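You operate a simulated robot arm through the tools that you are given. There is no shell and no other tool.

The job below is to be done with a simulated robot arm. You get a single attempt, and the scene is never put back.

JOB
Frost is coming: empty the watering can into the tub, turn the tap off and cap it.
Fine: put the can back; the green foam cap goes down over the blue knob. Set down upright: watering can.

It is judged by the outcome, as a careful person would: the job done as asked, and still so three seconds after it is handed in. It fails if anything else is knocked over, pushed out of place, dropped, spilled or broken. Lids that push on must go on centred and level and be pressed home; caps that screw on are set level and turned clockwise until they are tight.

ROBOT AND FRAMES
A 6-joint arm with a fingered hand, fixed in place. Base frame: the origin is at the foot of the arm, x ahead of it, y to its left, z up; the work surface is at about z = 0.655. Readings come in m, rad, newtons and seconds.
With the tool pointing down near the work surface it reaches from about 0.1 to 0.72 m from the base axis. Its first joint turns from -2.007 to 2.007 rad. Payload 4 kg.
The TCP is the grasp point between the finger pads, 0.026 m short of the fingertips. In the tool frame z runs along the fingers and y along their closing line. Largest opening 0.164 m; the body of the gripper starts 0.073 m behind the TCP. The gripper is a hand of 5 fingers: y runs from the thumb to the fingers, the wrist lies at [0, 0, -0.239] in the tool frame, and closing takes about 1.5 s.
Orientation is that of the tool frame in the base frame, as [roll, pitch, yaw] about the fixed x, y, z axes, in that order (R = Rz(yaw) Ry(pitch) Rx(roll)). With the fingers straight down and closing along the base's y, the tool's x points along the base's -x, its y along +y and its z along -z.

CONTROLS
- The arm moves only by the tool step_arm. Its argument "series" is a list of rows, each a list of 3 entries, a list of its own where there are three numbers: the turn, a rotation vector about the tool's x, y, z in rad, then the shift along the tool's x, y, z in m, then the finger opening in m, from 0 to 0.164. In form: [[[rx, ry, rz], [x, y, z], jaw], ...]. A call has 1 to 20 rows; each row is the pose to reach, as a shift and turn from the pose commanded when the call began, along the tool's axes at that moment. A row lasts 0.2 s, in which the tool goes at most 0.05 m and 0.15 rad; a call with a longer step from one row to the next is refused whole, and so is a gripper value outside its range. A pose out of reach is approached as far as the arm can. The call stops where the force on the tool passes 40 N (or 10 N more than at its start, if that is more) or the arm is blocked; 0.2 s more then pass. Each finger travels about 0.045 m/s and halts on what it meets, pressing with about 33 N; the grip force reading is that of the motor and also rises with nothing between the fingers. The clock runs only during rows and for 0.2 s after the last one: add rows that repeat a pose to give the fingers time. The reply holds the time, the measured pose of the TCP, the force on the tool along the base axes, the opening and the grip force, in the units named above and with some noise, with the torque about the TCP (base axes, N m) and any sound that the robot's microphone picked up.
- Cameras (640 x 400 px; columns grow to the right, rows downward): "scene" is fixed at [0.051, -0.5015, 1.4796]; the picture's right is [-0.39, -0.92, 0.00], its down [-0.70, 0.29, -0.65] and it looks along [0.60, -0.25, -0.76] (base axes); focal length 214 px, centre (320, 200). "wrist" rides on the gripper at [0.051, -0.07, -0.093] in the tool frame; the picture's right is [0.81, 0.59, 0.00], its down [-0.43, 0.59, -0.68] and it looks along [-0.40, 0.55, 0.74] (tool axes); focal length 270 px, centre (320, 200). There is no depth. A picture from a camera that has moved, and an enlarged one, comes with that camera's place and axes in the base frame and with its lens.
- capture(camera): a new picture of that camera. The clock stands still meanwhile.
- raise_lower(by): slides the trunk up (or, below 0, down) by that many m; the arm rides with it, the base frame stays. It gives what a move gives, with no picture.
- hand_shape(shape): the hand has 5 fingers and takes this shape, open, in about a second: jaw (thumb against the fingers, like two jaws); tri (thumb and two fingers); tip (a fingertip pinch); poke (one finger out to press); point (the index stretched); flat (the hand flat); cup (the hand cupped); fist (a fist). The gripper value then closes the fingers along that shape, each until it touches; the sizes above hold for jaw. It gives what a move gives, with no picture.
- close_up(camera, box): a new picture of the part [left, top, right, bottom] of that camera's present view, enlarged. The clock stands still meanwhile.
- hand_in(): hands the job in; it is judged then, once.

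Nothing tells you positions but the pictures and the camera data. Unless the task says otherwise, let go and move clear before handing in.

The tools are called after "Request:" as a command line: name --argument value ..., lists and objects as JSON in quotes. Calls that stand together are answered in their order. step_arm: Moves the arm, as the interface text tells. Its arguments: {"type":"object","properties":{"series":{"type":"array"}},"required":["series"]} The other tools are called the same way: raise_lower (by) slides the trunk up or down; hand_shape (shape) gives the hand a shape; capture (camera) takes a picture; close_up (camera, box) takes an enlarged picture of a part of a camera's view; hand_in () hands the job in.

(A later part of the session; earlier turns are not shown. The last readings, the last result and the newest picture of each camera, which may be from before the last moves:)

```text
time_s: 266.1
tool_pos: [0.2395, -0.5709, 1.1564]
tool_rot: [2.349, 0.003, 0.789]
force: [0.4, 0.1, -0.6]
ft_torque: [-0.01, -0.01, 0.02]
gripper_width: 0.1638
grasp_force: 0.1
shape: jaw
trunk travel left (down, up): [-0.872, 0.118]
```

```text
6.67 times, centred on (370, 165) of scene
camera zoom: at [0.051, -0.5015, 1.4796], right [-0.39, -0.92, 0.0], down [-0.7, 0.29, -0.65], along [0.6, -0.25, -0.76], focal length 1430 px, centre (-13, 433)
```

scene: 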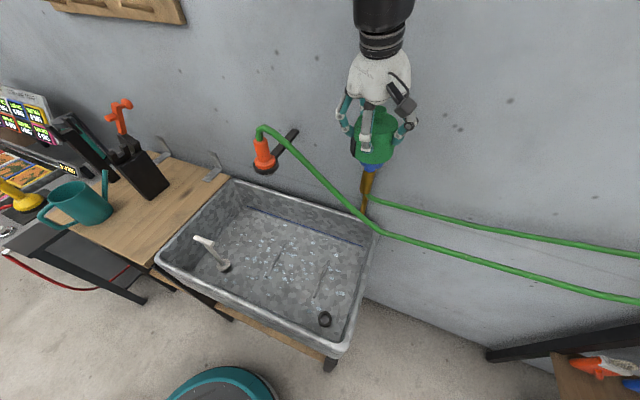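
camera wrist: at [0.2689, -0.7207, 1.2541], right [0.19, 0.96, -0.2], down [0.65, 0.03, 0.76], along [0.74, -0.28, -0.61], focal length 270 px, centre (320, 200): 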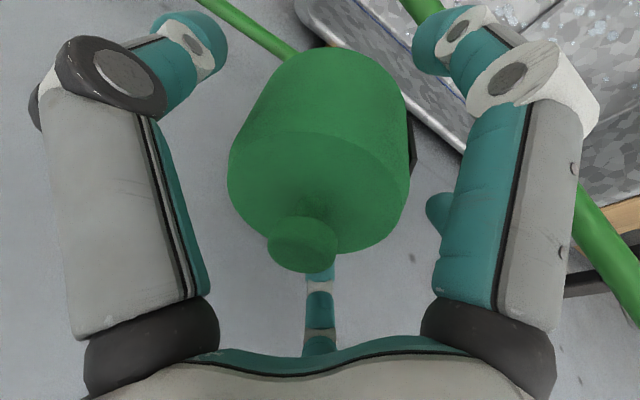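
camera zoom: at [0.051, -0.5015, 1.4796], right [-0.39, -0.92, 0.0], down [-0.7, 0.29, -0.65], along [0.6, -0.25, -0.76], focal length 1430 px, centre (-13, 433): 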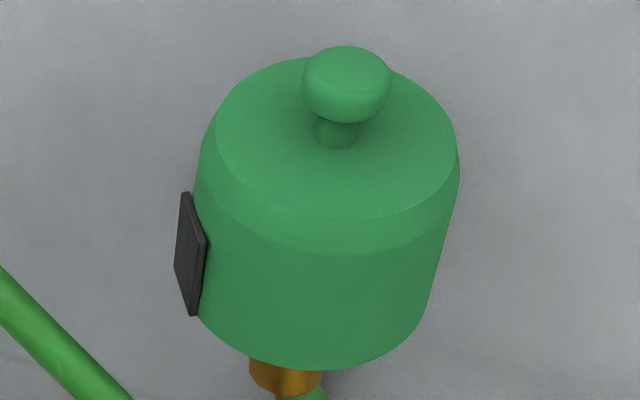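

The block corners suggest the cap still leans a few degrees directly away from the wall, as if its far rim rests on the short pipe going to the wall. I'll look at the cap from its right side for any notch meant for that pipe.

Request:
raise_lower --by 0.115

Request:
step_arm --series '[[[-0.0191, 0.0197, -0.1266], [-0.0142, 0.0023, 0.0081], 0.164], [[-0.0381, 0.0395, -0.2531], [-0.0285, 0.0045, 0.0161], 0.164], [[-0.0572, 0.0592, -0.3797], [-0.0427, 0.0068, 0.0242], 0.164], [[-0.0762, 0.0789, -0.5062], [-0.0569, 0.0091, 0.0322], 0.164], [[-0.0953, 0.0987, -0.6328], [-0.0711, 0.0113, 0.0403], 0.164], [[-0.1144, 0.1184, -0.7594], [-0.0854, 0.0136, 0.0483], 0.164], [[-0.1334, 0.1381, -0.8859], [-0.0996, 0.0159, 0.0564], 0.164], [[-0.1525, 0.1579, -1.0125], [-0.1138, 0.0181, 0.0644], 0.164], [[-0.1715, 0.1776, -1.139], [-0.128, 0.0204, 0.0725], 0.164], [[-0.1906, 0.1973, -1.2656], [-0.1423, 0.0227, 0.0805], 0.164], [[-0.2097, 0.2171, -1.3922], [-0.1565, 0.0249, 0.0886], 0.164], [[-0.2287, 0.2368, -1.5187], [-0.1707, 0.0272, 0.0966], 0.164], [[-0.2478, 0.2565, -1.6453], [-0.1849, 0.0295, 0.1047], 0.164], [[-0.2668, 0.2763, -1.7718], [-0.1992, 0.0317, 0.1127], 0.164], [[-0.2859, 0.296, -1.8984], [-0.2134, 0.034, 0.1208], 0.164], [[-0.2859, 0.296, -1.8984], [-0.2134, 0.034, 0.1208], 0.164]]'

Request:
capture --camera "wrist"

```text
time_s: 267.6
tool_pos: [0.2396, -0.5705, 1.2705]
tool_rot: [2.351, 0.001, 0.788]
force: [-0.5, -0.9, 0.7]
ft_torque: [0.0, 0.0, 0.02]
gripper_width: 0.1639
grasp_force: 0.1
shape: jaw
trunk travel left (down, up): [-0.987, 0.003]
```

```text
time_s: 271.0
tool_pos: [0.1796, -0.8028, 1.2258]
tool_rot: [3.115, 0.77, 2.812]
force: [0.0, -0.2, -1.3]
ft_torque: [-0.01, -0.04, 0.01]
gripper_width: 0.1641
grasp_force: 0.1
shape: jaw
out of reach, approached as far as the arm can: row 11, 12, 13, 14, 15, 16
trunk travel left (down, up): [-0.987, 0.003]
```

```text
taken
camera wrist: at [0.0597, -0.8389, 1.2562], right [-0.37, 0.75, -0.55], down [0.02, 0.6, 0.8], along [0.93, 0.28, -0.24], focal length 270 px, centre (320, 200)
```

wrist: 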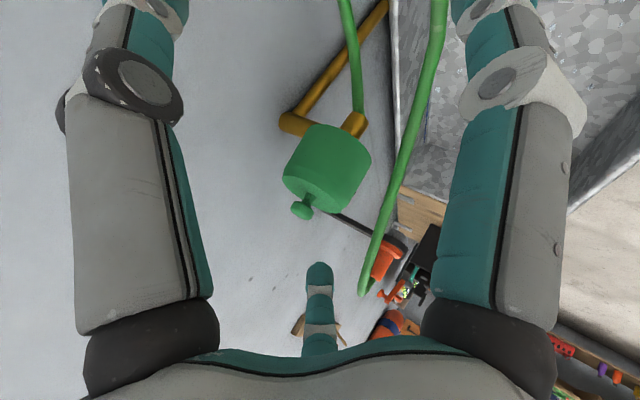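

This gives me exactly the right-hand view of the cap and the pipe. Zooming in.

Request:
close_up --camera "wrist" --box '[260, 80, 400, 230]'

Request:
close_up --camera "wrist" --box '[275, 95, 385, 170]'

```text
2.67 times, centred on (330, 155) of wrist
camera zoom: at [0.0597, -0.8389, 1.2562], right [-0.37, 0.75, -0.55], down [0.02, 0.6, 0.8], along [0.93, 0.28, -0.24], focal length 721 px, centre (293, 320)
```

zoom: 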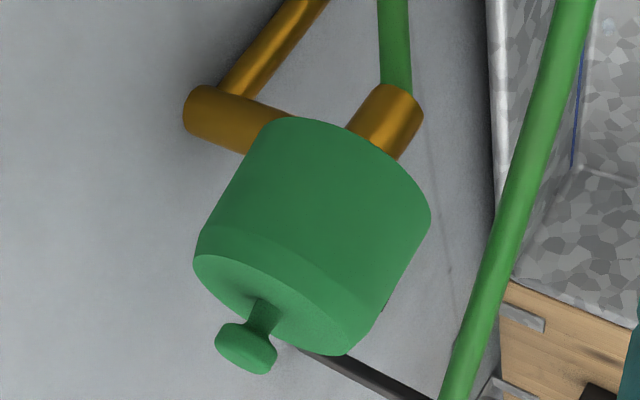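

```text
5.33 times, centred on (330, 132) of wrist
camera zoom: at [0.0597, -0.8389, 1.2562], right [-0.37, 0.75, -0.55], down [0.02, 0.6, 0.8], along [0.93, 0.28, -0.24], focal length 1442 px, centre (267, 560)
```

zoom: 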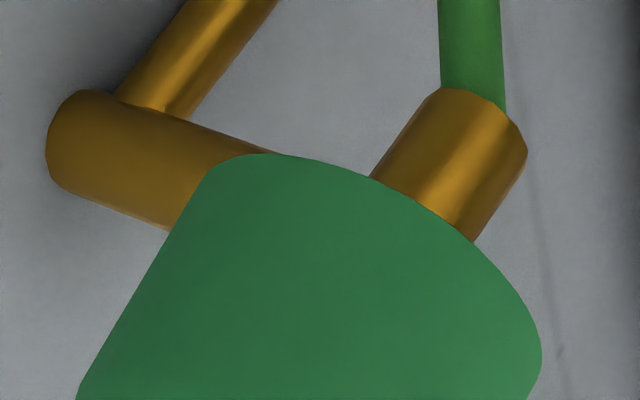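

The view is clear: the short pipe passes at about the cap's rim level and the skirt shows no notch on this side. The cap still leans a few degrees. Now that it's centred, a straight vertical press at its middle should settle it, so I'll bring the closed fingers over it at the near-vertical lean.

Request:
step_arm --series '[[[0.0522, 0.0604, 0.0887], [-0.0114, 0.0265, -0.0012], 0.13], [[0.1044, 0.1208, 0.1774], [-0.0228, 0.0531, -0.0024], 0.1], [[0.1567, 0.1812, 0.266], [-0.0341, 0.0796, -0.0036], 0.08], [[0.2089, 0.2416, 0.3547], [-0.0455, 0.1061, -0.0048], 0.06], [[0.2611, 0.3019, 0.4434], [-0.0569, 0.1326, -0.0059], 0.04], [[0.3133, 0.3623, 0.532], [-0.0683, 0.1592, -0.0071], 0.02], [[0.3656, 0.4227, 0.6207], [-0.0796, 0.1857, -0.0083], 0.01], [[0.4178, 0.4831, 0.7094], [-0.091, 0.2122, -0.0095], 0.01], [[0.4178, 0.4831, 0.7094], [-0.091, 0.2122, -0.0095], 0.01], [[0.4178, 0.4831, 0.7094], [-0.091, 0.2122, -0.0095], 0.01]]'

```text
time_s: 273.2
tool_pos: [0.3522, -0.7587, 1.3092]
tool_rot: [3.141, 0.253, 2.039]
force: [0.0, 0.8, 0.4]
ft_torque: [0.0, 0.03, -0.01]
gripper_width: 0.01
grasp_force: 0.0
shape: jaw
out of reach, approached as far as the arm can: row 1, 2, 3, 4, 5, 6, 7, 8, 9, 10
trunk travel left (down, up): [-0.987, 0.003]
```

Request:
capture --camera "scene"

```text
taken
```

scene: 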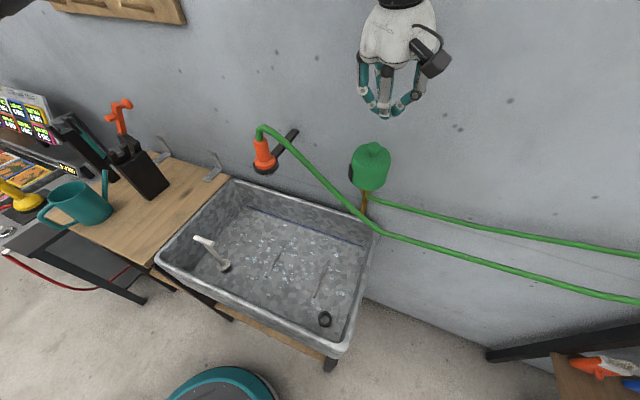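

The hand is safely above the cap, but the arm reported a reach issue again. I'll test a small inward move to see whether it responds normally.

Request:
step_arm --series '[[[0, 0, 0], [0.015, 0, -0.005], 0.01], [[0, 0, 0], [0.03, 0, -0.01], 0.01], [[0, 0, 0], [0.03, 0, -0.01], 0.01]]'

```text
time_s: 274.0
tool_pos: [0.336, -0.7345, 1.3086]
tool_rot: [-3.141, 0.275, 2.038]
force: [0.8, -0.1, -0.4]
ft_torque: [0.02, -0.02, 0.0]
gripper_width: 0.0102
grasp_force: 0.1
shape: jaw
out of reach, approached as far as the arm can: row 1
trunk travel left (down, up): [-0.987, 0.003]
```

Request:
step_arm --series '[[[0, 0, 0], [0.03, 0, -0.01], 0.01], [[0, 0, 0], [0.06, 0, -0.015], 0.01], [[0, 0, 0], [0.09, 0, -0.02], 0.01], [[0, 0, 0], [0.09, 0, -0.02], 0.01]]'

Request:
close_up --camera "scene" --box '[340, 135, 410, 200]'

```text
time_s: 275.0
tool_pos: [0.2917, -0.6494, 1.298]
tool_rot: [3.142, 0.274, 2.039]
force: [0.2, 0.2, -0.3]
ft_torque: [0.03, 0.0, 0.02]
gripper_width: 0.0098
grasp_force: 0.0
shape: jaw
trunk travel left (down, up): [-0.987, 0.003]
```

```text
6.15 times, centred on (375, 168) of scene
camera zoom: at [0.051, -0.5015, 1.4796], right [-0.39, -0.92, 0.0], down [-0.7, 0.29, -0.65], along [0.6, -0.25, -0.76], focal length 1320 px, centre (-18, 400)
```

zoom: 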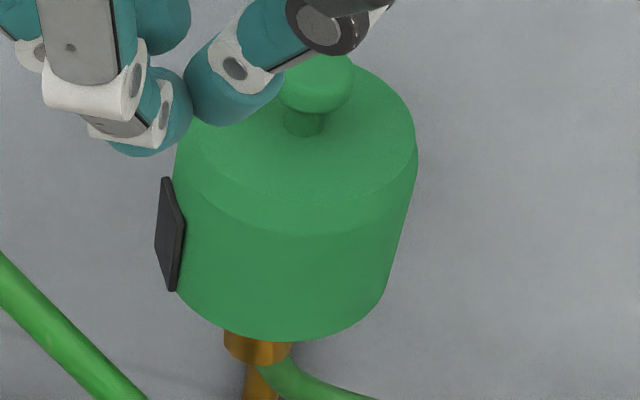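

Request:
step_arm --series '[[[0, 0, 0], [-0.0283, 0.0043, 0.0178], 0.01], [[0, 0, 0], [-0.0567, 0.0085, 0.0357], 0.01], [[0, 0, 0], [-0.085, 0.0128, 0.0535], 0.01], [[0, 0, 0], [-0.1133, 0.017, 0.0713], 0.01], [[0, 0, 0], [-0.1133, 0.017, 0.0713], 0.01]]'

Request:
close_up --camera "scene" --box '[330, 100, 430, 200]'

Request:
capture --camera "wrist"

```text
time_s: 276.2
tool_pos: [0.3617, -0.7574, 1.2625]
tool_rot: [-3.139, 0.273, 2.038]
force: [0.9, -0.4, 0.7]
ft_torque: [-0.01, 0.01, -0.02]
gripper_width: 0.0102
grasp_force: 0.0
shape: jaw
trunk travel left (down, up): [-0.987, 0.003]
```

```text
4.00 times, centred on (380, 150) of scene
camera zoom: at [0.051, -0.5015, 1.4796], right [-0.39, -0.92, 0.0], down [-0.7, 0.29, -0.65], along [0.6, -0.25, -0.76], focal length 858 px, centre (80, 400)
```

zoom: 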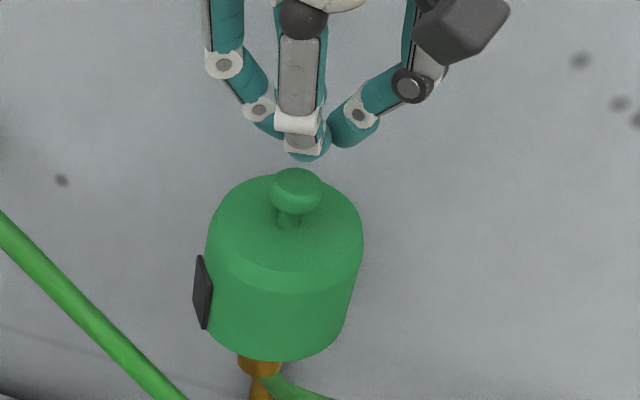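

```text
taken
camera wrist: at [0.2642, -0.7223, 1.3398], right [0.17, 0.96, -0.22], down [0.64, 0.06, 0.77], along [0.75, -0.27, -0.6], focal length 270 px, centre (320, 200)
```

wrist: 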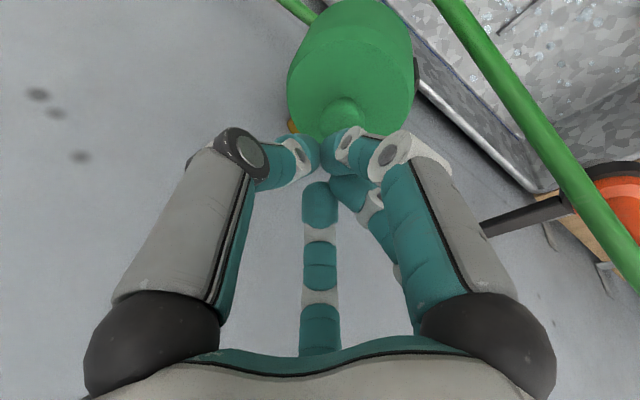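

Tips are just on the far side of the cap's centre, which helps to level it. Pressing straight down.

Request:
step_arm --series '[[[0, 0, 0], [0.0041, 0, 0.0144], 0.01], [[0, 0, 0], [0.0073, 0, 0.026], 0.01], [[0, 0, 0], [0.0081, 0, 0.0289], 0.01], [[0, 0, 0], [0.0089, 0, 0.0318], 0.01], [[0, 0, 0], [0.0095, 0, 0.0337], 0.01], [[0, 0, 0], [0.01, 0, 0.0356], 0.01], [[0, 0, 0], [0.0106, 0, 0.0376], 0.01], [[0, 0, 0], [0.0111, 0, 0.0395], 0.01], [[0, 0, 0], [0.0111, 0, 0.0395], 0.01]]'

Request:
close_up --camera "scene" --box '[330, 100, 430, 200]'

```text
time_s: 277.8
tool_pos: [0.3612, -0.7606, 1.2326]
tool_rot: [-3.137, 0.29, 2.037]
force: [-2.6, 6.2, 21.1]
ft_torque: [0.17, 0.02, 0.03]
gripper_width: 0.0109
grasp_force: 0.1
shape: jaw
trunk travel left (down, up): [-0.987, 0.003]
stopped in row 8: the force on the tool passed its limit at 41 N (the readings are from after the stop); the commanded pose is now the measured one
```

```text
4.00 times, centred on (380, 150) of scene
camera zoom: at [0.051, -0.5015, 1.4796], right [-0.39, -0.92, 0.0], down [-0.7, 0.29, -0.65], along [0.6, -0.25, -0.76], focal length 858 px, centre (80, 400)
```

zoom: 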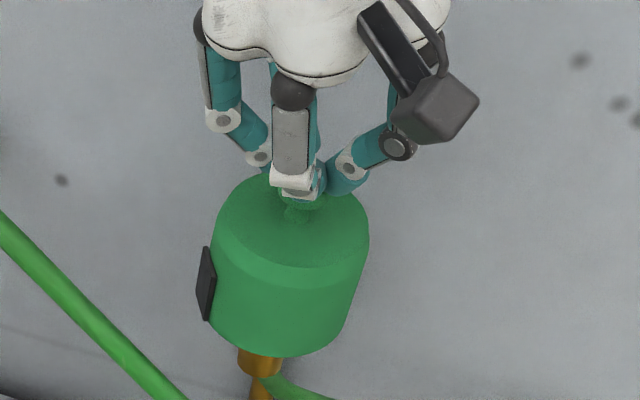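

Request:
step_arm --series '[[[0, 0, 0], [-0.008, 0, -0.029], 0.01], [[0, 0, 0], [-0.016, 0, -0.058], 0.01], [[0, 0, 0], [-0.022, 0, -0.08], 0.01], [[0, 0, 0], [0.01, 0, -0.09], 0.01], [[0, 0, 0], [0.045, 0, -0.09], 0.01], [[0, 0, 0], [0.08, 0, -0.09], 0.01], [[0, 0, 0], [0.11, 0, -0.08], 0.01], [[0, 0, 0], [0.11, 0, -0.08], 0.01]]'

Request:
close_up --camera "scene" --box '[340, 135, 410, 200]'

Request:
capture --camera "wrist"

```text
time_s: 279.6
tool_pos: [0.3069, -0.6454, 1.2752]
tool_rot: [-3.14, 0.283, 2.04]
force: [-1.1, 0.8, 1.1]
ft_torque: [0.01, -0.04, 0.02]
gripper_width: 0.0098
grasp_force: 0.1
shape: jaw
trunk travel left (down, up): [-0.987, 0.003]
```

```text
6.15 times, centred on (375, 168) of scene
camera zoom: at [0.051, -0.5015, 1.4796], right [-0.39, -0.92, 0.0], down [-0.7, 0.29, -0.65], along [0.6, -0.25, -0.76], focal length 1320 px, centre (-18, 400)
```

zoom: 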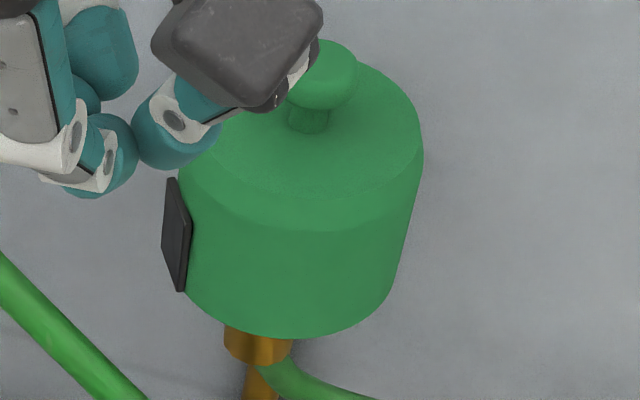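

```text
taken
camera wrist: at [0.2093, -0.6095, 1.3515], right [0.17, 0.96, -0.23], down [0.64, 0.07, 0.77], along [0.75, -0.28, -0.6], focal length 270 px, centre (320, 200)
```

wrist: 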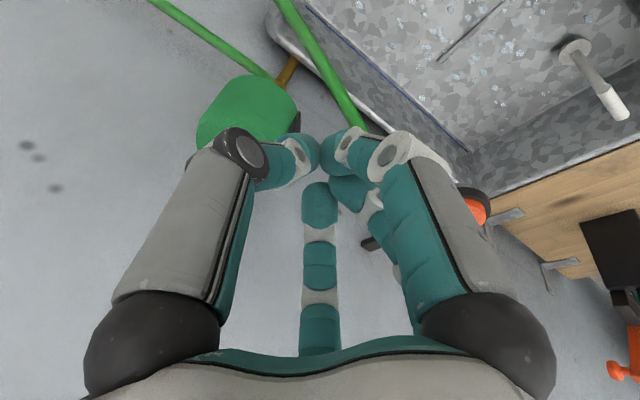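

Pressing at the centre doesn't level it: the cap is held by two contacts, so something about its seating matters. I'll take the cap off again, inspect its hidden side for a notch, and re-seat it accordingly. Approaching to grip it.

Request:
step_arm --series '[[[0, 0, 0], [0, 0, -0.02], 0.04], [[0, 0, 0], [0, 0, -0.02], 0.07], [[0, 0, 0], [0, 0, -0.02], 0.1], [[0, 0, 0], [0, 0, -0.02], 0.135], [[0, 0, 0], [0, 0, -0.02], 0.135], [[0, 0, 0], [0, 0, -0.02], 0.135], [[0, 0.011, 0], [-0.0412, 0.0003, -0.01], 0.135], [[0, 0.022, 0], [-0.0824, 0.0006, 0.005], 0.135], [[0, 0.033, 0], [-0.1236, 0.0009, 0.0205], 0.135], [[0, 0.033, 0], [-0.1236, 0.0009, 0.0205], 0.135]]'

Request:
capture --camera "wrist"

```text
time_s: 281.8
tool_pos: [0.3599, -0.7527, 1.2873]
tool_rot: [-3.14, 0.25, 2.038]
force: [0.4, -0.4, 0.3]
ft_torque: [0.01, 0.03, -0.02]
gripper_width: 0.1348
grasp_force: 0.0
shape: jaw
trunk travel left (down, up): [-0.987, 0.003]
```

```text
taken
camera wrist: at [0.2635, -0.7198, 1.3667], right [0.17, 0.96, -0.2], down [0.65, 0.04, 0.76], along [0.74, -0.26, -0.62], focal length 270 px, centre (320, 200)
```

wrist: 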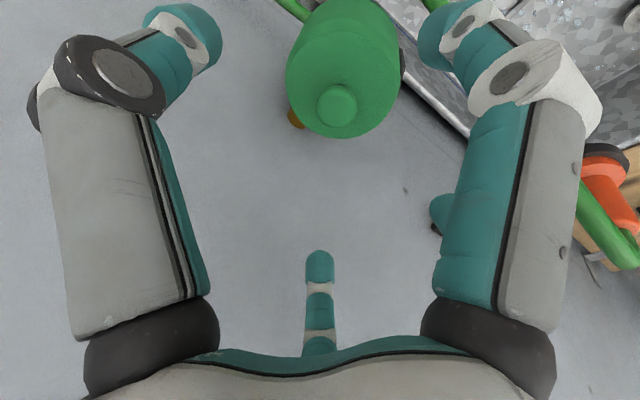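

Request:
step_arm --series '[[[0, 0, 0], [0.004, 0.0016, 0.03], 0.135], [[0, 0, 0], [0.0115, 0.0016, 0.059], 0.135], [[0, 0, 0], [0.019, 0.0016, 0.0881], 0.135], [[0, 0, 0], [0.0235, 0.0016, 0.1065], 0.135], [[0, 0, 0], [0.0235, 0.0016, 0.1065], 0.125], [[0, 0, 0], [0.0235, 0.0016, 0.1065], 0.115], [[0, 0, 0], [0.0235, 0.0016, 0.1065], 0.105], [[0, 0, 0], [0.0235, 0.0016, 0.1065], 0.095], [[0, 0, 0], [0.0235, 0.0016, 0.1065], 0.085], [[0, 0, 0], [0.0235, 0.0016, 0.1065], 0.078], [[0, 0, 0], [0.0235, 0.0016, 0.1065], 0.07], [[0, 0, 0], [0.0235, 0.0016, 0.1065], 0.07], [[0, 0, 0], [0.0235, 0.0016, 0.1065], 0.07]]'

Request:
capture --camera "wrist"

```text
time_s: 284.6
tool_pos: [0.3628, -0.7601, 1.1809]
tool_rot: [-3.141, 0.251, 2.039]
force: [0.0, 0.1, 0.4]
ft_torque: [-0.02, -0.02, 0.04]
gripper_width: 0.0747
grasp_force: 33.0
shape: jaw
trunk travel left (down, up): [-0.987, 0.003]
```

```text
taken
camera wrist: at [0.2668, -0.7261, 1.2589], right [0.17, 0.96, -0.2], down [0.65, 0.04, 0.76], along [0.74, -0.26, -0.62], focal length 270 px, centre (320, 200)
```

wrist: 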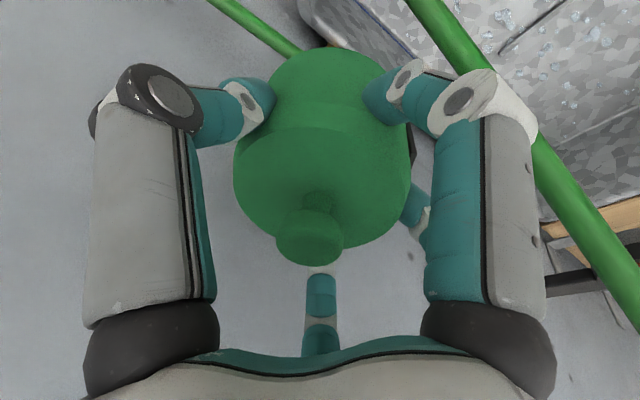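

Gripped. Lifting it straight off and bringing it back where the scene camera can see it.

Request:
step_arm --series '[[[0, 0, 0], [-0.0074, 0, -0.0291], 0.07], [[0, 0, 0], [-0.0148, 0, -0.0581], 0.07], [[0, 0, 0], [-0.0223, 0, -0.0872], 0.07], [[0, 0, 0], [-0.0272, 0, -0.1066], 0.07], [[0, 0, 0], [0.005, 0, -0.11], 0.07], [[0, 0, 0], [0.045, 0, -0.118], 0.07], [[0, 0, 0], [0.085, 0, -0.126], 0.07], [[0, 0, 0], [0.125, 0, -0.134], 0.07], [[0, 0, 0], [0.165, 0, -0.142], 0.07], [[0, 0, 0], [0.205, 0, -0.15], 0.07], [[0, 0, 0], [0.245, 0, -0.158], 0.07], [[0, 0, 0], [0.285, 0, -0.166], 0.07], [[0, 0, 0], [0.285, 0, -0.166], 0.07]]'

Request:
capture --camera "scene"

```text
time_s: 287.4
tool_pos: [0.2206, -0.4774, 1.2724]
tool_rot: [-3.141, 0.246, 2.041]
force: [-1.1, -0.2, -0.4]
ft_torque: [0.03, 0.02, -0.02]
gripper_width: 0.0743
grasp_force: 33.5
shape: jaw
trunk travel left (down, up): [-0.987, 0.003]
```

```text
taken
```

scene: 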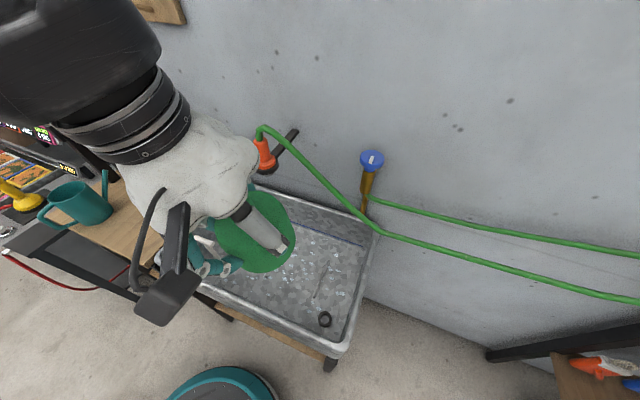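

Now I'll spin the hand to show the camera the side of the cap that has been facing the wall.

Request:
step_arm --series '[[[0, 0, 0.14], [0, 0, 0], 0.07], [[0, 0, 0.28], [0, 0, 0], 0.07], [[0, 0, 0.42], [0, 0, 0], 0.07], [[0, 0, 0.56], [0, 0, 0], 0.07], [[0, 0, 0.7], [0, 0, 0], 0.07], [[0, 0, 0.84], [0, 0, 0], 0.07], [[0, 0, 0.98], [0, 0, 0], 0.07], [[0, 0, 1.12], [0, 0, 0], 0.07], [[0, 0, 1.26], [0, 0, 0], 0.07], [[0, 0, 1.4], [0, 0, 0], 0.07], [[0, 0, 1.4], [0, 0, 0], 0.07]]'

Request:
close_up --camera "scene" --box '[120, 130, 380, 320]'

Request:
step_arm --series '[[[0, 0, 0.14], [0, 0, 0], 0.07], [[0, 0, 0.28], [0, 0, 0], 0.07], [[0, 0, 0.42], [0, 0, 0], 0.07], [[0, 0, 0.56], [0, 0, 0], 0.07], [[0, 0, 0.7], [0, 0, 0], 0.07], [[0, 0, 0.84], [0, 0, 0], 0.07], [[0, 0, 0.98], [0, 0, 0], 0.07], [[0, 0, 1.12], [0, 0, 0], 0.07], [[0, 0, 1.12], [0, 0, 0], 0.07]]'

Request:
close_up --camera "scene" --box '[120, 130, 380, 320]'

```text
time_s: 289.8
tool_pos: [0.2217, -0.4771, 1.2701]
tool_rot: [2.895, 0.043, 0.632]
force: [0.7, -0.2, -0.8]
ft_torque: [0.01, -0.01, 0.01]
gripper_width: 0.0746
grasp_force: 33.3
shape: jaw
trunk travel left (down, up): [-0.987, 0.003]
```

```text
2.11 times, centred on (250, 225) of scene
camera zoom: at [0.051, -0.5015, 1.4796], right [-0.39, -0.92, 0.0], down [-0.7, 0.29, -0.65], along [0.6, -0.25, -0.76], focal length 452 px, centre (467, 147)
```

zoom: 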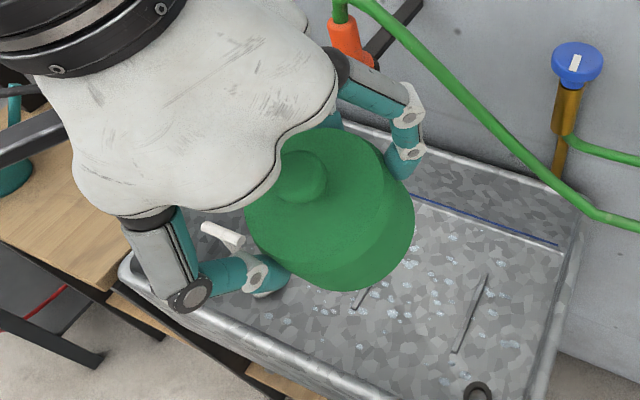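

```text
time_s: 291.8
tool_pos: [0.2215, -0.4752, 1.2697]
tool_rot: [2.994, -0.2, -0.47]
force: [-0.1, -0.6, -0.8]
ft_torque: [-0.01, -0.03, 0.0]
gripper_width: 0.0746
grasp_force: 33.3
shape: jaw
trunk travel left (down, up): [-0.987, 0.003]
```

```text
2.11 times, centred on (250, 225) of scene
camera zoom: at [0.051, -0.5015, 1.4796], right [-0.39, -0.92, 0.0], down [-0.7, 0.29, -0.65], along [0.6, -0.25, -0.76], focal length 452 px, centre (467, 147)
```

zoom: 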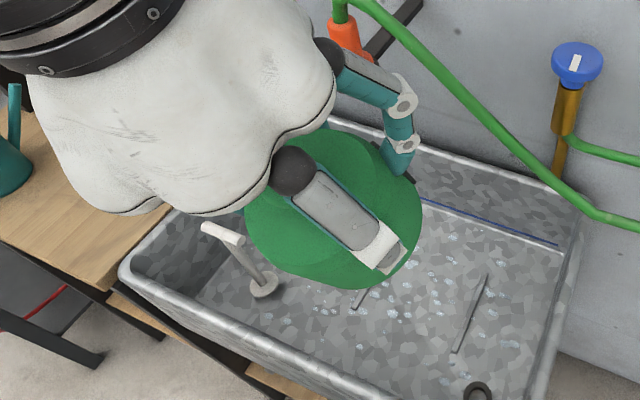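

There's no notch anywhere, so the cap is a plain round cup and its yaw doesn't matter. It was tilted inside my grip because I picked it up while it leaned. I'll set it on the bench, re-grip it level, and place it again centred. First spin back.

Request:
step_arm --series '[[[0, 0, -0.14], [0, 0, 0], 0.07], [[0, 0, -0.28], [0, 0, 0], 0.07], [[0, 0, -0.42], [0, 0, 0], 0.07], [[0, 0, -0.56], [0, 0, 0], 0.07], [[0, 0, -0.7], [0, 0, 0], 0.07], [[0, 0, -0.84], [0, 0, 0], 0.07], [[0, 0, -0.98], [0, 0, 0], 0.07], [[0, 0, -1.12], [0, 0, 0], 0.07], [[0, 0, -1.26], [0, 0, 0], 0.07], [[0, 0, -1.4], [0, 0, 0], 0.07], [[0, 0, -1.54], [0, 0, 0], 0.07], [[0, 0, -1.68], [0, 0, 0], 0.07], [[0, 0, -1.82], [0, 0, 0], 0.07], [[0, 0, -1.96], [0, 0, 0], 0.07], [[0, 0, -2.1], [0, 0, 0], 0.07], [[0, 0, -2.24], [0, 0, 0], 0.07], [[0, 0, -2.38], [0, 0, 0], 0.07], [[0, 0, -2.52], [0, 0, 0], 0.07], [[0, 0, -2.52], [0, 0, 0], 0.07]]'

```text
time_s: 295.8
tool_pos: [0.2216, -0.4742, 1.2719]
tool_rot: [-3.139, 0.249, 2.04]
force: [-0.2, 0.8, 0.2]
ft_torque: [0.03, -0.01, -0.05]
gripper_width: 0.0744
grasp_force: 32.8
shape: jaw
trunk travel left (down, up): [-0.987, 0.003]
```

Request:
step_arm --series '[[[-0.0206, 0, -0.0812], [0.0005, 0.0438, -0.0001], 0.07], [[-0.0413, 0, -0.1624], [0.0044, 0.0875, -0.0011], 0.07], [[-0.0619, 0, -0.2437], [0.0119, 0.1306, -0.003], 0.07], [[-0.0826, 0, -0.3249], [0.0228, 0.1731, -0.0058], 0.07], [[-0.1032, 0, -0.4061], [0.0373, 0.2142, -0.0094], 0.07], [[-0.1239, 0, -0.4873], [0.055, 0.2542, -0.014], 0.07], [[-0.1445, 0, -0.5685], [0.0758, 0.2924, -0.0193], 0.07], [[-0.1652, 0, -0.6498], [0.0996, 0.3286, -0.0253], 0.07], [[-0.1858, 0, -0.731], [0.1264, 0.3627, -0.0321], 0.07], [[-0.2065, 0, -0.8122], [0.1558, 0.3944, -0.0396], 0.07], [[-0.2271, 0, -0.8934], [0.1877, 0.4234, -0.0477], 0.07], [[-0.2478, 0, -0.9746], [0.2217, 0.4496, -0.0563], 0.07], [[-0.2478, 0, -0.9746], [0.2217, 0.4496, -0.0563], 0.07]]'

Request:
capture --camera "scene"

```text
time_s: 298.6
tool_pos: [0.5203, -0.0729, 1.2726]
tool_rot: [-3.142, 0.247, 3.044]
force: [-0.3, -1.2, -0.2]
ft_torque: [-0.01, 0.03, 0.01]
gripper_width: 0.0742
grasp_force: 32.7
shape: jaw
trunk travel left (down, up): [-0.987, 0.003]
```

```text
taken
```

scene: 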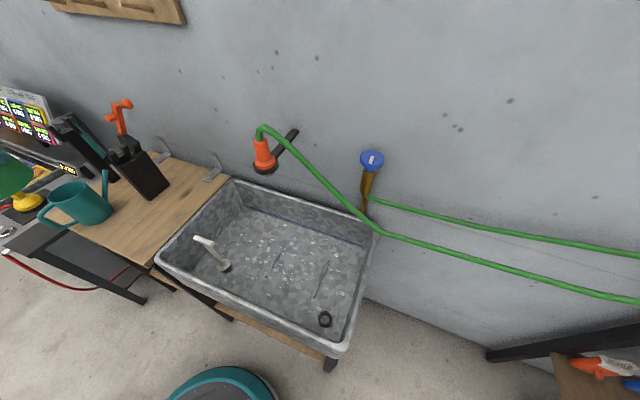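

Request:
step_arm --series '[[[0, 0, 0], [-0.0155, 0.0004, 0.0395], 0.07], [[0, 0, 0], [-0.0311, 0.0008, 0.079], 0.07], [[0, 0, 0], [-0.0466, 0.0011, 0.1186], 0.07], [[0, 0, 0], [-0.0622, 0.0015, 0.1581], 0.07], [[0, 0, 0], [-0.0777, 0.0019, 0.1976], 0.07], [[0, 0, 0], [-0.0777, 0.0019, 0.1976], 0.07]]'

Request:
raise_lower --by -0.15

Request:
close_up --camera "scene" --box '[60, 150, 200, 260]'

```text
time_s: 300.0
tool_pos: [0.6401, -0.0761, 1.0964]
tool_rot: [-3.14, 0.249, 3.045]
force: [-0.3, -0.7, -1.2]
ft_torque: [0.03, 0.0, 0.03]
gripper_width: 0.0741
grasp_force: 33.0
shape: jaw
trunk travel left (down, up): [-0.987, 0.003]
```

```text
time_s: 301.8
tool_pos: [0.6399, -0.0758, 0.9477]
tool_rot: [-3.139, 0.247, 3.044]
force: [-0.4, -0.2, -1.1]
ft_torque: [-0.01, 0.0, 0.01]
gripper_width: 0.0739
grasp_force: 33.0
shape: jaw
trunk travel left (down, up): [-0.837, 0.153]
```

```text
3.64 times, centred on (130, 205) of scene
camera zoom: at [0.051, -0.5015, 1.4796], right [-0.39, -0.92, 0.0], down [-0.7, 0.29, -0.65], along [0.6, -0.25, -0.76], focal length 780 px, centre (1011, 182)
```

zoom: 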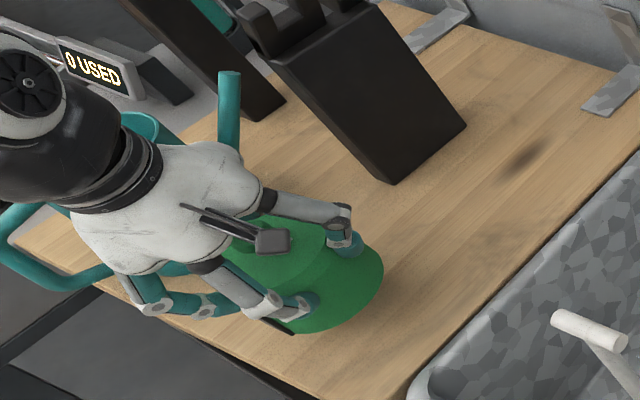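

Request:
raise_lower --by -0.022

Request:
step_arm --series '[[[0, 0, 0], [0.0005, 0, 0.0019], 0.07], [[0, 0, 0], [0.001, 0, 0.0039], 0.07], [[0, 0, 0], [0.0015, 0, 0.0058], 0.07], [[0, 0, 0], [0.002, 0, 0.0078], 0.07], [[0, 0, 0], [0.002, 0, 0.0078], 0.07]]'

Request:
step_arm --series '[[[0, 0, 0], [0.0005, 0, 0.0019], 0.07], [[0, 0, 0], [0.001, 0, 0.0039], 0.07], [[0, 0, 0], [0.001, 0, 0.0039], 0.07]]'

```text
time_s: 302.5
tool_pos: [0.6401, -0.0766, 0.9258]
tool_rot: [-3.141, 0.248, 3.042]
force: [0.7, 0.7, -1.5]
ft_torque: [0.0, -0.01, 0.03]
gripper_width: 0.0744
grasp_force: 32.8
shape: jaw
trunk travel left (down, up): [-0.815, 0.175]
```

```text
time_s: 303.7
tool_pos: [0.6403, -0.0759, 0.9195]
tool_rot: [-3.138, 0.246, 3.043]
force: [0.4, -0.2, -0.9]
ft_torque: [-0.01, -0.02, 0.0]
gripper_width: 0.0741
grasp_force: 32.9
shape: jaw
trunk travel left (down, up): [-0.815, 0.175]
```

```text
time_s: 304.5
tool_pos: [0.641, -0.0755, 0.9143]
tool_rot: [-3.139, 0.248, 3.044]
force: [-0.3, 0.3, 5.1]
ft_torque: [0.0, 0.26, -0.01]
gripper_width: 0.0743
grasp_force: 32.9
shape: jaw
trunk travel left (down, up): [-0.815, 0.175]
```

Contact at the near rim confirms the cap was tilted in the hand. Releasing so it settles flat on the bench.

Request:
step_arm --series '[[[0, 0, 0], [0, 0, 0], 0.078], [[0, 0, 0], [0, 0, 0], 0.084], [[0, 0, 0], [0, 0, 0], 0.09], [[0, 0, 0], [0, 0, 0], 0.098], [[0, 0, 0], [0, 0, 0], 0.106], [[0, 0, 0], [0, 0, 0], 0.115], [[0, 0, 0], [0, 0, 0], 0.125], [[0, 0, 0], [0, 0, 0], 0.125]]'

Request:
capture --camera "wrist"

Request:
close_up --camera "scene" --box '[60, 150, 200, 260]'

```text
time_s: 306.3
tool_pos: [0.6416, -0.0759, 0.9137]
tool_rot: [-3.139, 0.248, 3.044]
force: [-0.5, -0.1, 0.3]
ft_torque: [-0.02, 0.03, 0.01]
gripper_width: 0.1247
grasp_force: 0.1
shape: jaw
trunk travel left (down, up): [-0.815, 0.175]
```

```text
taken
camera wrist: at [0.5611, -0.1382, 0.9917], right [-0.72, 0.66, -0.2], down [0.31, 0.57, 0.76], along [0.62, 0.49, -0.62], focal length 270 px, centre (320, 200)
```

wrist: 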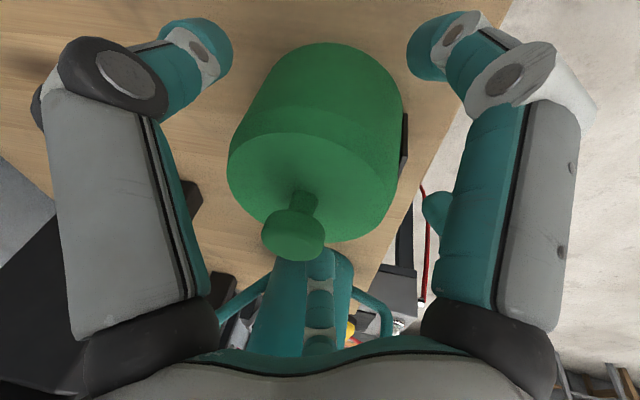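

```text
3.64 times, centred on (130, 205) of scene
camera zoom: at [0.051, -0.5015, 1.4796], right [-0.39, -0.92, 0.0], down [-0.7, 0.29, -0.65], along [0.6, -0.25, -0.76], focal length 780 px, centre (1011, 182)
```

zoom: 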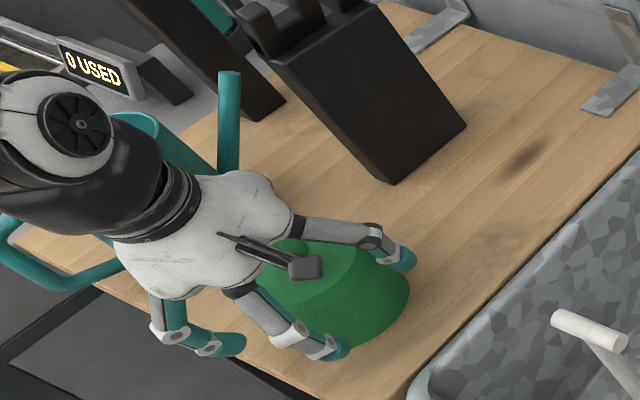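

The cap is flat on the bench. I'll lower slightly to the original grip height and re-grip it.

Request:
step_arm --series '[[[0, 0, 0], [0.0016, 0, 0.0063], 0.125], [[0, 0, 0], [0.0016, 0, 0.0063], 0.115], [[0, 0, 0], [0.0016, 0, 0.0063], 0.105], [[0, 0, 0], [0.0016, 0, 0.0063], 0.098], [[0, 0, 0], [0.0016, 0, 0.0063], 0.092], [[0, 0, 0], [0.0016, 0, 0.0063], 0.086], [[0, 0, 0], [0.0016, 0, 0.0063], 0.082], [[0, 0, 0], [0.0016, 0, 0.0063], 0.079], [[0, 0, 0], [0.0016, 0, 0.0063], 0.077], [[0, 0, 0], [0.0016, 0, 0.0063], 0.077]]'

Request:
capture --camera "wrist"

```text
time_s: 308.5
tool_pos: [0.6409, -0.0754, 0.9068]
tool_rot: [-3.139, 0.247, 3.045]
force: [-0.7, 0.1, 2.8]
ft_torque: [0.02, 0.1, -0.04]
gripper_width: 0.0757
grasp_force: 26.6
shape: jaw
trunk travel left (down, up): [-0.815, 0.175]
```

```text
taken
camera wrist: at [0.5605, -0.1374, 0.9855], right [-0.72, 0.66, -0.2], down [0.31, 0.57, 0.76], along [0.62, 0.49, -0.62], focal length 270 px, centre (320, 200)
```

wrist: 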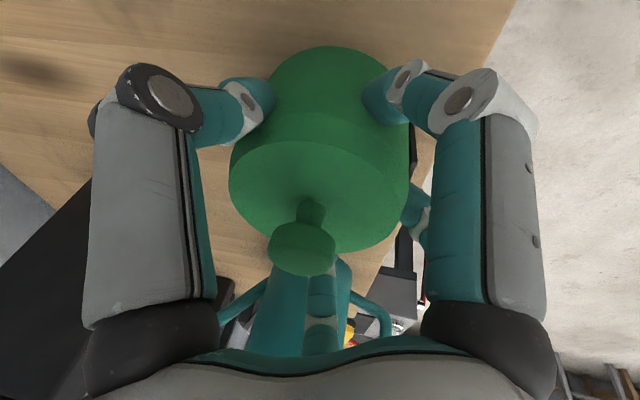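

Request:
raise_lower --by 0.03

Request:
close_up --camera "scene" --box '[60, 150, 200, 260]'

Request:
raise_lower --by 0.14

```text
time_s: 309.2
tool_pos: [0.641, -0.0759, 0.9377]
tool_rot: [-3.139, 0.245, 3.044]
force: [0.5, 0.9, 0.1]
ft_torque: [-0.01, -0.03, -0.01]
gripper_width: 0.075
grasp_force: 32.9
shape: jaw
trunk travel left (down, up): [-0.845, 0.145]
```

```text
3.64 times, centred on (130, 205) of scene
camera zoom: at [0.051, -0.5015, 1.4796], right [-0.39, -0.92, 0.0], down [-0.7, 0.29, -0.65], along [0.6, -0.25, -0.76], focal length 780 px, centre (1011, 182)
```

zoom: 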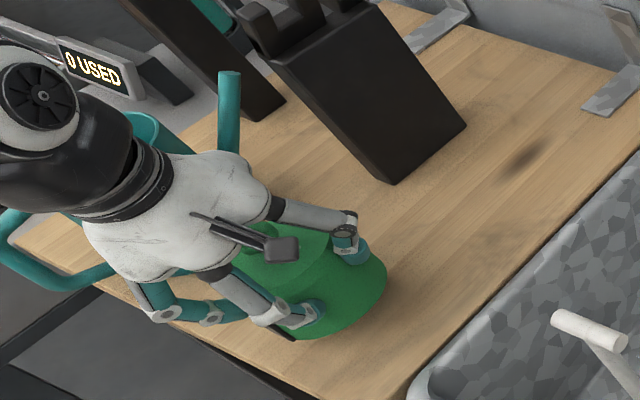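

```text
time_s: 310.9
tool_pos: [0.6411, -0.0756, 1.0764]
tool_rot: [-3.139, 0.248, 3.044]
force: [0.8, -0.3, -0.3]
ft_torque: [0.0, -0.01, -0.02]
gripper_width: 0.0751
grasp_force: 32.6
shape: jaw
trunk travel left (down, up): [-0.985, 0.005]
```

Request:
step_arm --series '[[[0, 0, 0], [0.0114, -0.0011, -0.0372], 0.07], [[0, 0, 0], [0.0228, -0.0023, -0.0745], 0.07], [[0, 0, 0], [0.0342, -0.0034, -0.1117], 0.07], [[0, 0, 0], [0.0456, -0.0045, -0.1489], 0.07], [[0, 0, 0], [0.057, -0.0057, -0.1862], 0.07], [[0, 0, 0], [0.0684, -0.0068, -0.2234], 0.07], [[0, 0, 0], [0.0684, -0.0068, -0.2234], 0.07]]'

```text
time_s: 312.5
tool_pos: [0.5178, -0.0703, 1.276]
tool_rot: [-3.14, 0.244, 3.044]
force: [0.5, 0.2, -0.5]
ft_torque: [0.07, -0.01, 0.0]
gripper_width: 0.0748
grasp_force: 32.6
shape: jaw
trunk travel left (down, up): [-0.985, 0.005]
```

Request:
step_arm --series '[[[0.0206, 0, 0.0829], [0.0035, -0.0445, -0.0009], 0.07], [[0.0413, 0, 0.1657], [0.0105, -0.0885, -0.0026], 0.07], [[0.0619, 0, 0.2486], [0.0213, -0.1317, -0.0053], 0.07], [[0.0825, 0, 0.3315], [0.0357, -0.1738, -0.0089], 0.07], [[0.1032, 0, 0.4144], [0.0533, -0.2145, -0.0133], 0.07], [[0.1238, 0, 0.4972], [0.0744, -0.2535, -0.0185], 0.07], [[0.1444, 0, 0.5801], [0.0986, -0.2905, -0.0245], 0.07], [[0.1651, 0, 0.663], [0.1257, -0.3252, -0.0313], 0.07], [[0.1857, 0, 0.7458], [0.1557, -0.3574, -0.0388], 0.07], [[0.2063, 0, 0.8287], [0.1881, -0.387, -0.0468], 0.07], [[0.227, 0, 0.9116], [0.2228, -0.4135, -0.0555], 0.07], [[0.2476, 0, 0.9947], [0.2599, -0.4369, -0.0647], 0.07], [[0.2476, 0, 0.9947], [0.2599, -0.4369, -0.0647], 0.07]]'

Request:
capture --camera "scene"

```text
time_s: 315.3
tool_pos: [0.2106, -0.4754, 1.2775]
tool_rot: [3.141, 0.247, 2.018]
force: [1.0, -0.4, 0.1]
ft_torque: [0.02, 0.05, -0.04]
gripper_width: 0.0744
grasp_force: 32.5
shape: jaw
trunk travel left (down, up): [-0.985, 0.005]
```

```text
taken
```

scene: 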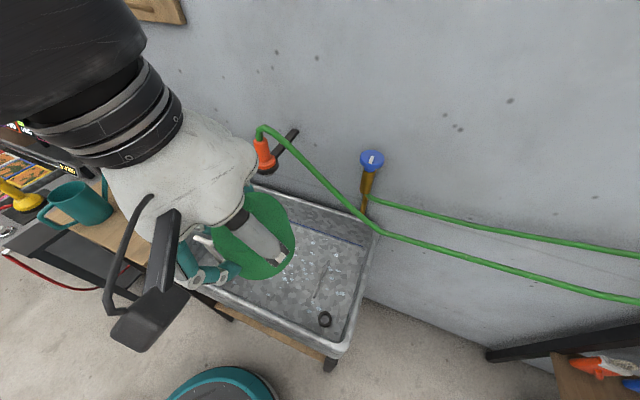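

Request:
step_arm --series '[[[0, 0, 0], [-0.038, 0.0021, 0.0116], 0.07], [[0, 0, 0], [-0.0759, 0.0042, 0.0231], 0.07], [[0, 0, 0], [-0.1139, 0.0063, 0.0347], 0.07], [[0, 0, 0], [-0.1519, 0.0085, 0.0463], 0.07], [[0, 0, 0], [-0.1898, 0.0106, 0.0578], 0.07], [[0, 0, 0], [-0.2278, 0.0127, 0.0694], 0.07], [[0, 0, 0], [-0.2657, 0.0148, 0.0809], 0.07], [[0, 0, 0], [-0.3037, 0.0169, 0.0925], 0.07], [[0, 0, 0], [-0.3037, 0.0169, 0.0925], 0.07]]'

Request:
close_up --camera "scene" --box '[335, 90, 425, 190]'

```text
time_s: 317.1
tool_pos: [0.3517, -0.7356, 1.2391]
tool_rot: [3.133, 0.176, 2.014]
force: [-1.5, 2.4, 9.0]
ft_torque: [-0.3, -0.03, -0.01]
gripper_width: 0.075
grasp_force: 33.4
shape: jaw
trunk travel left (down, up): [-0.985, 0.005]
stopped in row 9: the force on the tool passed its limit at 51 N (the readings are from after the stop); the commanded pose is now the measured one
```

```text
4.00 times, centred on (380, 140) of scene
camera zoom: at [0.051, -0.5015, 1.4796], right [-0.39, -0.92, 0.0], down [-0.7, 0.29, -0.65], along [0.6, -0.25, -0.76], focal length 858 px, centre (80, 440)
```

zoom: 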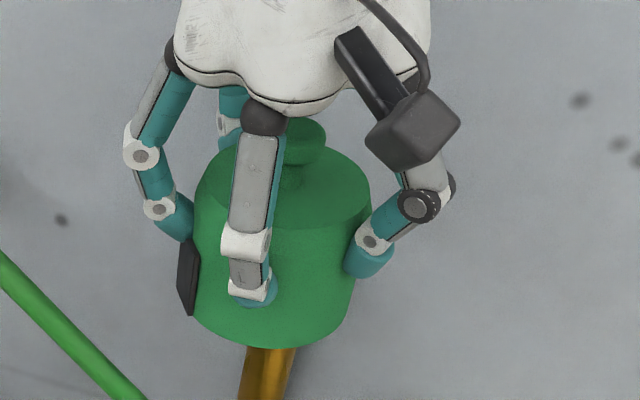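

The arm's posture jumped near its reach limit and the cap touched down on the tap with some force. I'll lift straight up first and check.

Request:
step_arm --series '[[[0, 0, 0], [-0.0035, 0, -0.0197], 0.07], [[0, 0, 0], [-0.0079, 0, -0.0443], 0.07], [[0, 0, 0], [-0.0079, 0, -0.0443], 0.07]]'

Request:
capture --camera "scene"

Request:
capture --camera "wrist"

```text
time_s: 317.9
tool_pos: [0.3519, -0.736, 1.2824]
tool_rot: [3.134, 0.167, 2.017]
force: [-0.2, 0.8, -0.1]
ft_torque: [-0.04, 0.05, 0.01]
gripper_width: 0.0751
grasp_force: 33.2
shape: jaw
trunk travel left (down, up): [-0.985, 0.005]
```

```text
taken
```

scene: 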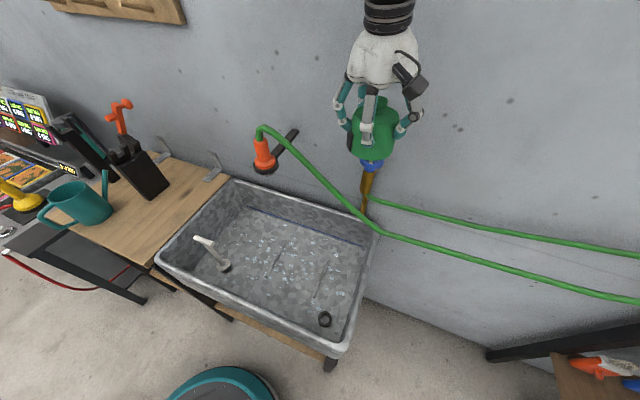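

```text
taken
camera wrist: at [0.2589, -0.7073, 1.3646], right [0.19, 0.97, -0.13], down [0.67, -0.03, 0.74], along [0.72, -0.23, -0.65], focal length 270 px, centre (320, 200)
```

wrist: 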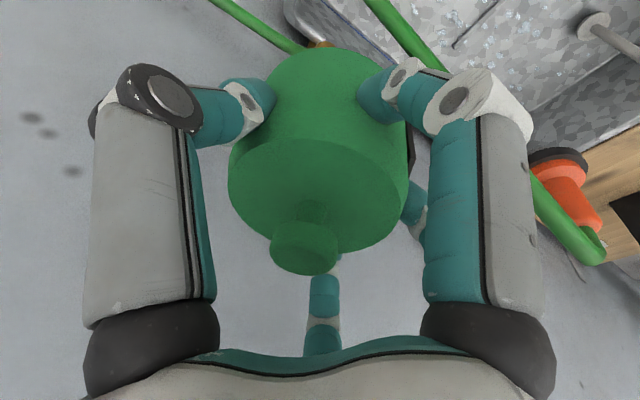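

Request:
step_arm --series '[[[0, 0, 0], [0.02, 0, -0.005], 0.07], [[0, 0, 0], [0.05, 0, -0.01], 0.07], [[0, 0, 0], [0.05, 0, -0.01], 0.07]]'

Request:
step_arm --series '[[[0, 0, 0], [0.03, 0, 0], 0.07], [[0, 0, 0], [0.07, 0, 0], 0.07], [[0, 0, 0], [0.07, 0, 0], 0.07]]'

```text
time_s: 318.7
tool_pos: [0.3302, -0.6876, 1.2821]
tool_rot: [3.134, 0.169, 2.014]
force: [0.0, -0.9, -1.2]
ft_torque: [-0.01, 0.0, -0.02]
gripper_width: 0.0751
grasp_force: 33.3
shape: jaw
trunk travel left (down, up): [-0.985, 0.005]
```

```text
time_s: 319.5
tool_pos: [0.3, -0.6259, 1.2709]
tool_rot: [3.136, 0.169, 2.016]
force: [0.5, 0.3, -0.4]
ft_torque: [0.02, 0.02, 0.01]
gripper_width: 0.0748
grasp_force: 33.6
shape: jaw
trunk travel left (down, up): [-0.985, 0.005]
```

The arm is responding normally again. Let me check how the cap sits in the grip after that bump.

Request:
close_up --camera "scene" --box '[290, 100, 400, 220]'

Request:
close_up --camera "wrist" --box '[200, 20, 440, 290]'

```text
3.33 times, centred on (345, 160) of scene
camera zoom: at [0.051, -0.5015, 1.4796], right [-0.39, -0.92, 0.0], down [-0.7, 0.29, -0.65], along [0.6, -0.25, -0.76], focal length 715 px, centre (237, 333)
```

zoom: 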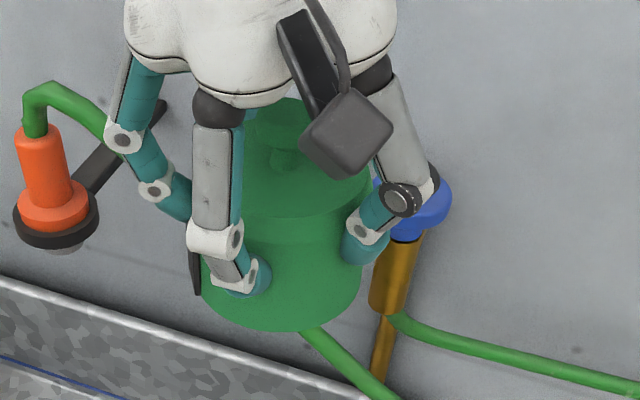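

```text
1.48 times, centred on (320, 155) of wrist
camera zoom: at [0.2068, -0.5976, 1.3539], right [0.19, 0.97, -0.13], down [0.67, -0.03, 0.74], along [0.72, -0.23, -0.65], focal length 400 px, centre (320, 267)
```

zoom: 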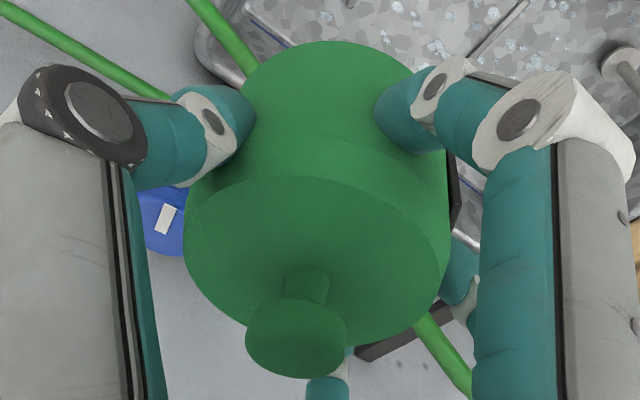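

The grip is unchanged. I'll re-approach more carefully, at a slightly larger lean and lower height to stay inside the arm's reach, in two stages.

Request:
step_arm --series '[[[0, -0.031, 0], [-0.0247, 0.0006, 0.0086], 0.07], [[0, -0.062, 0], [-0.0495, 0.0012, 0.0171], 0.07], [[0, -0.093, 0], [-0.0742, 0.0018, 0.0257], 0.07], [[0, -0.093, 0], [-0.0742, 0.0018, 0.0257], 0.07]]'

```text
time_s: 320.5
tool_pos: [0.3354, -0.695, 1.2592]
tool_rot: [3.133, 0.262, 2.015]
force: [-0.2, -0.3, -1.5]
ft_torque: [0.03, 0.0, -0.03]
gripper_width: 0.0751
grasp_force: 33.0
shape: jaw
trunk travel left (down, up): [-0.985, 0.005]
```

Request:
step_arm --series '[[[0, 0, 0], [-0.0152, -0.0002, 0.0057], 0.07], [[0, 0, 0], [-0.0303, -0.0005, 0.0114], 0.07], [[0, 0, 0], [-0.0455, -0.0007, 0.017], 0.07], [[0, 0, 0], [-0.0606, -0.0009, 0.0227], 0.07], [[0, 0, 0], [-0.0606, -0.0009, 0.0227], 0.07]]'

Request:
close_up --camera "scene" --box '[335, 90, 425, 190]'

```text
time_s: 321.7
tool_pos: [0.3618, -0.7547, 1.2524]
tool_rot: [3.136, 0.264, 2.015]
force: [-0.3, -0.6, 0.5]
ft_torque: [0.01, -0.03, 0.02]
gripper_width: 0.0747
grasp_force: 32.6
shape: jaw
trunk travel left (down, up): [-0.985, 0.005]
```

```text
4.00 times, centred on (380, 140) of scene
camera zoom: at [0.051, -0.5015, 1.4796], right [-0.39, -0.92, 0.0], down [-0.7, 0.29, -0.65], along [0.6, -0.25, -0.76], focal length 858 px, centre (80, 440)
```

zoom: 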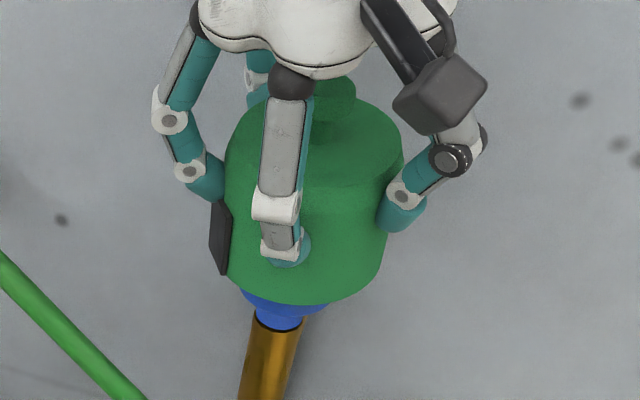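

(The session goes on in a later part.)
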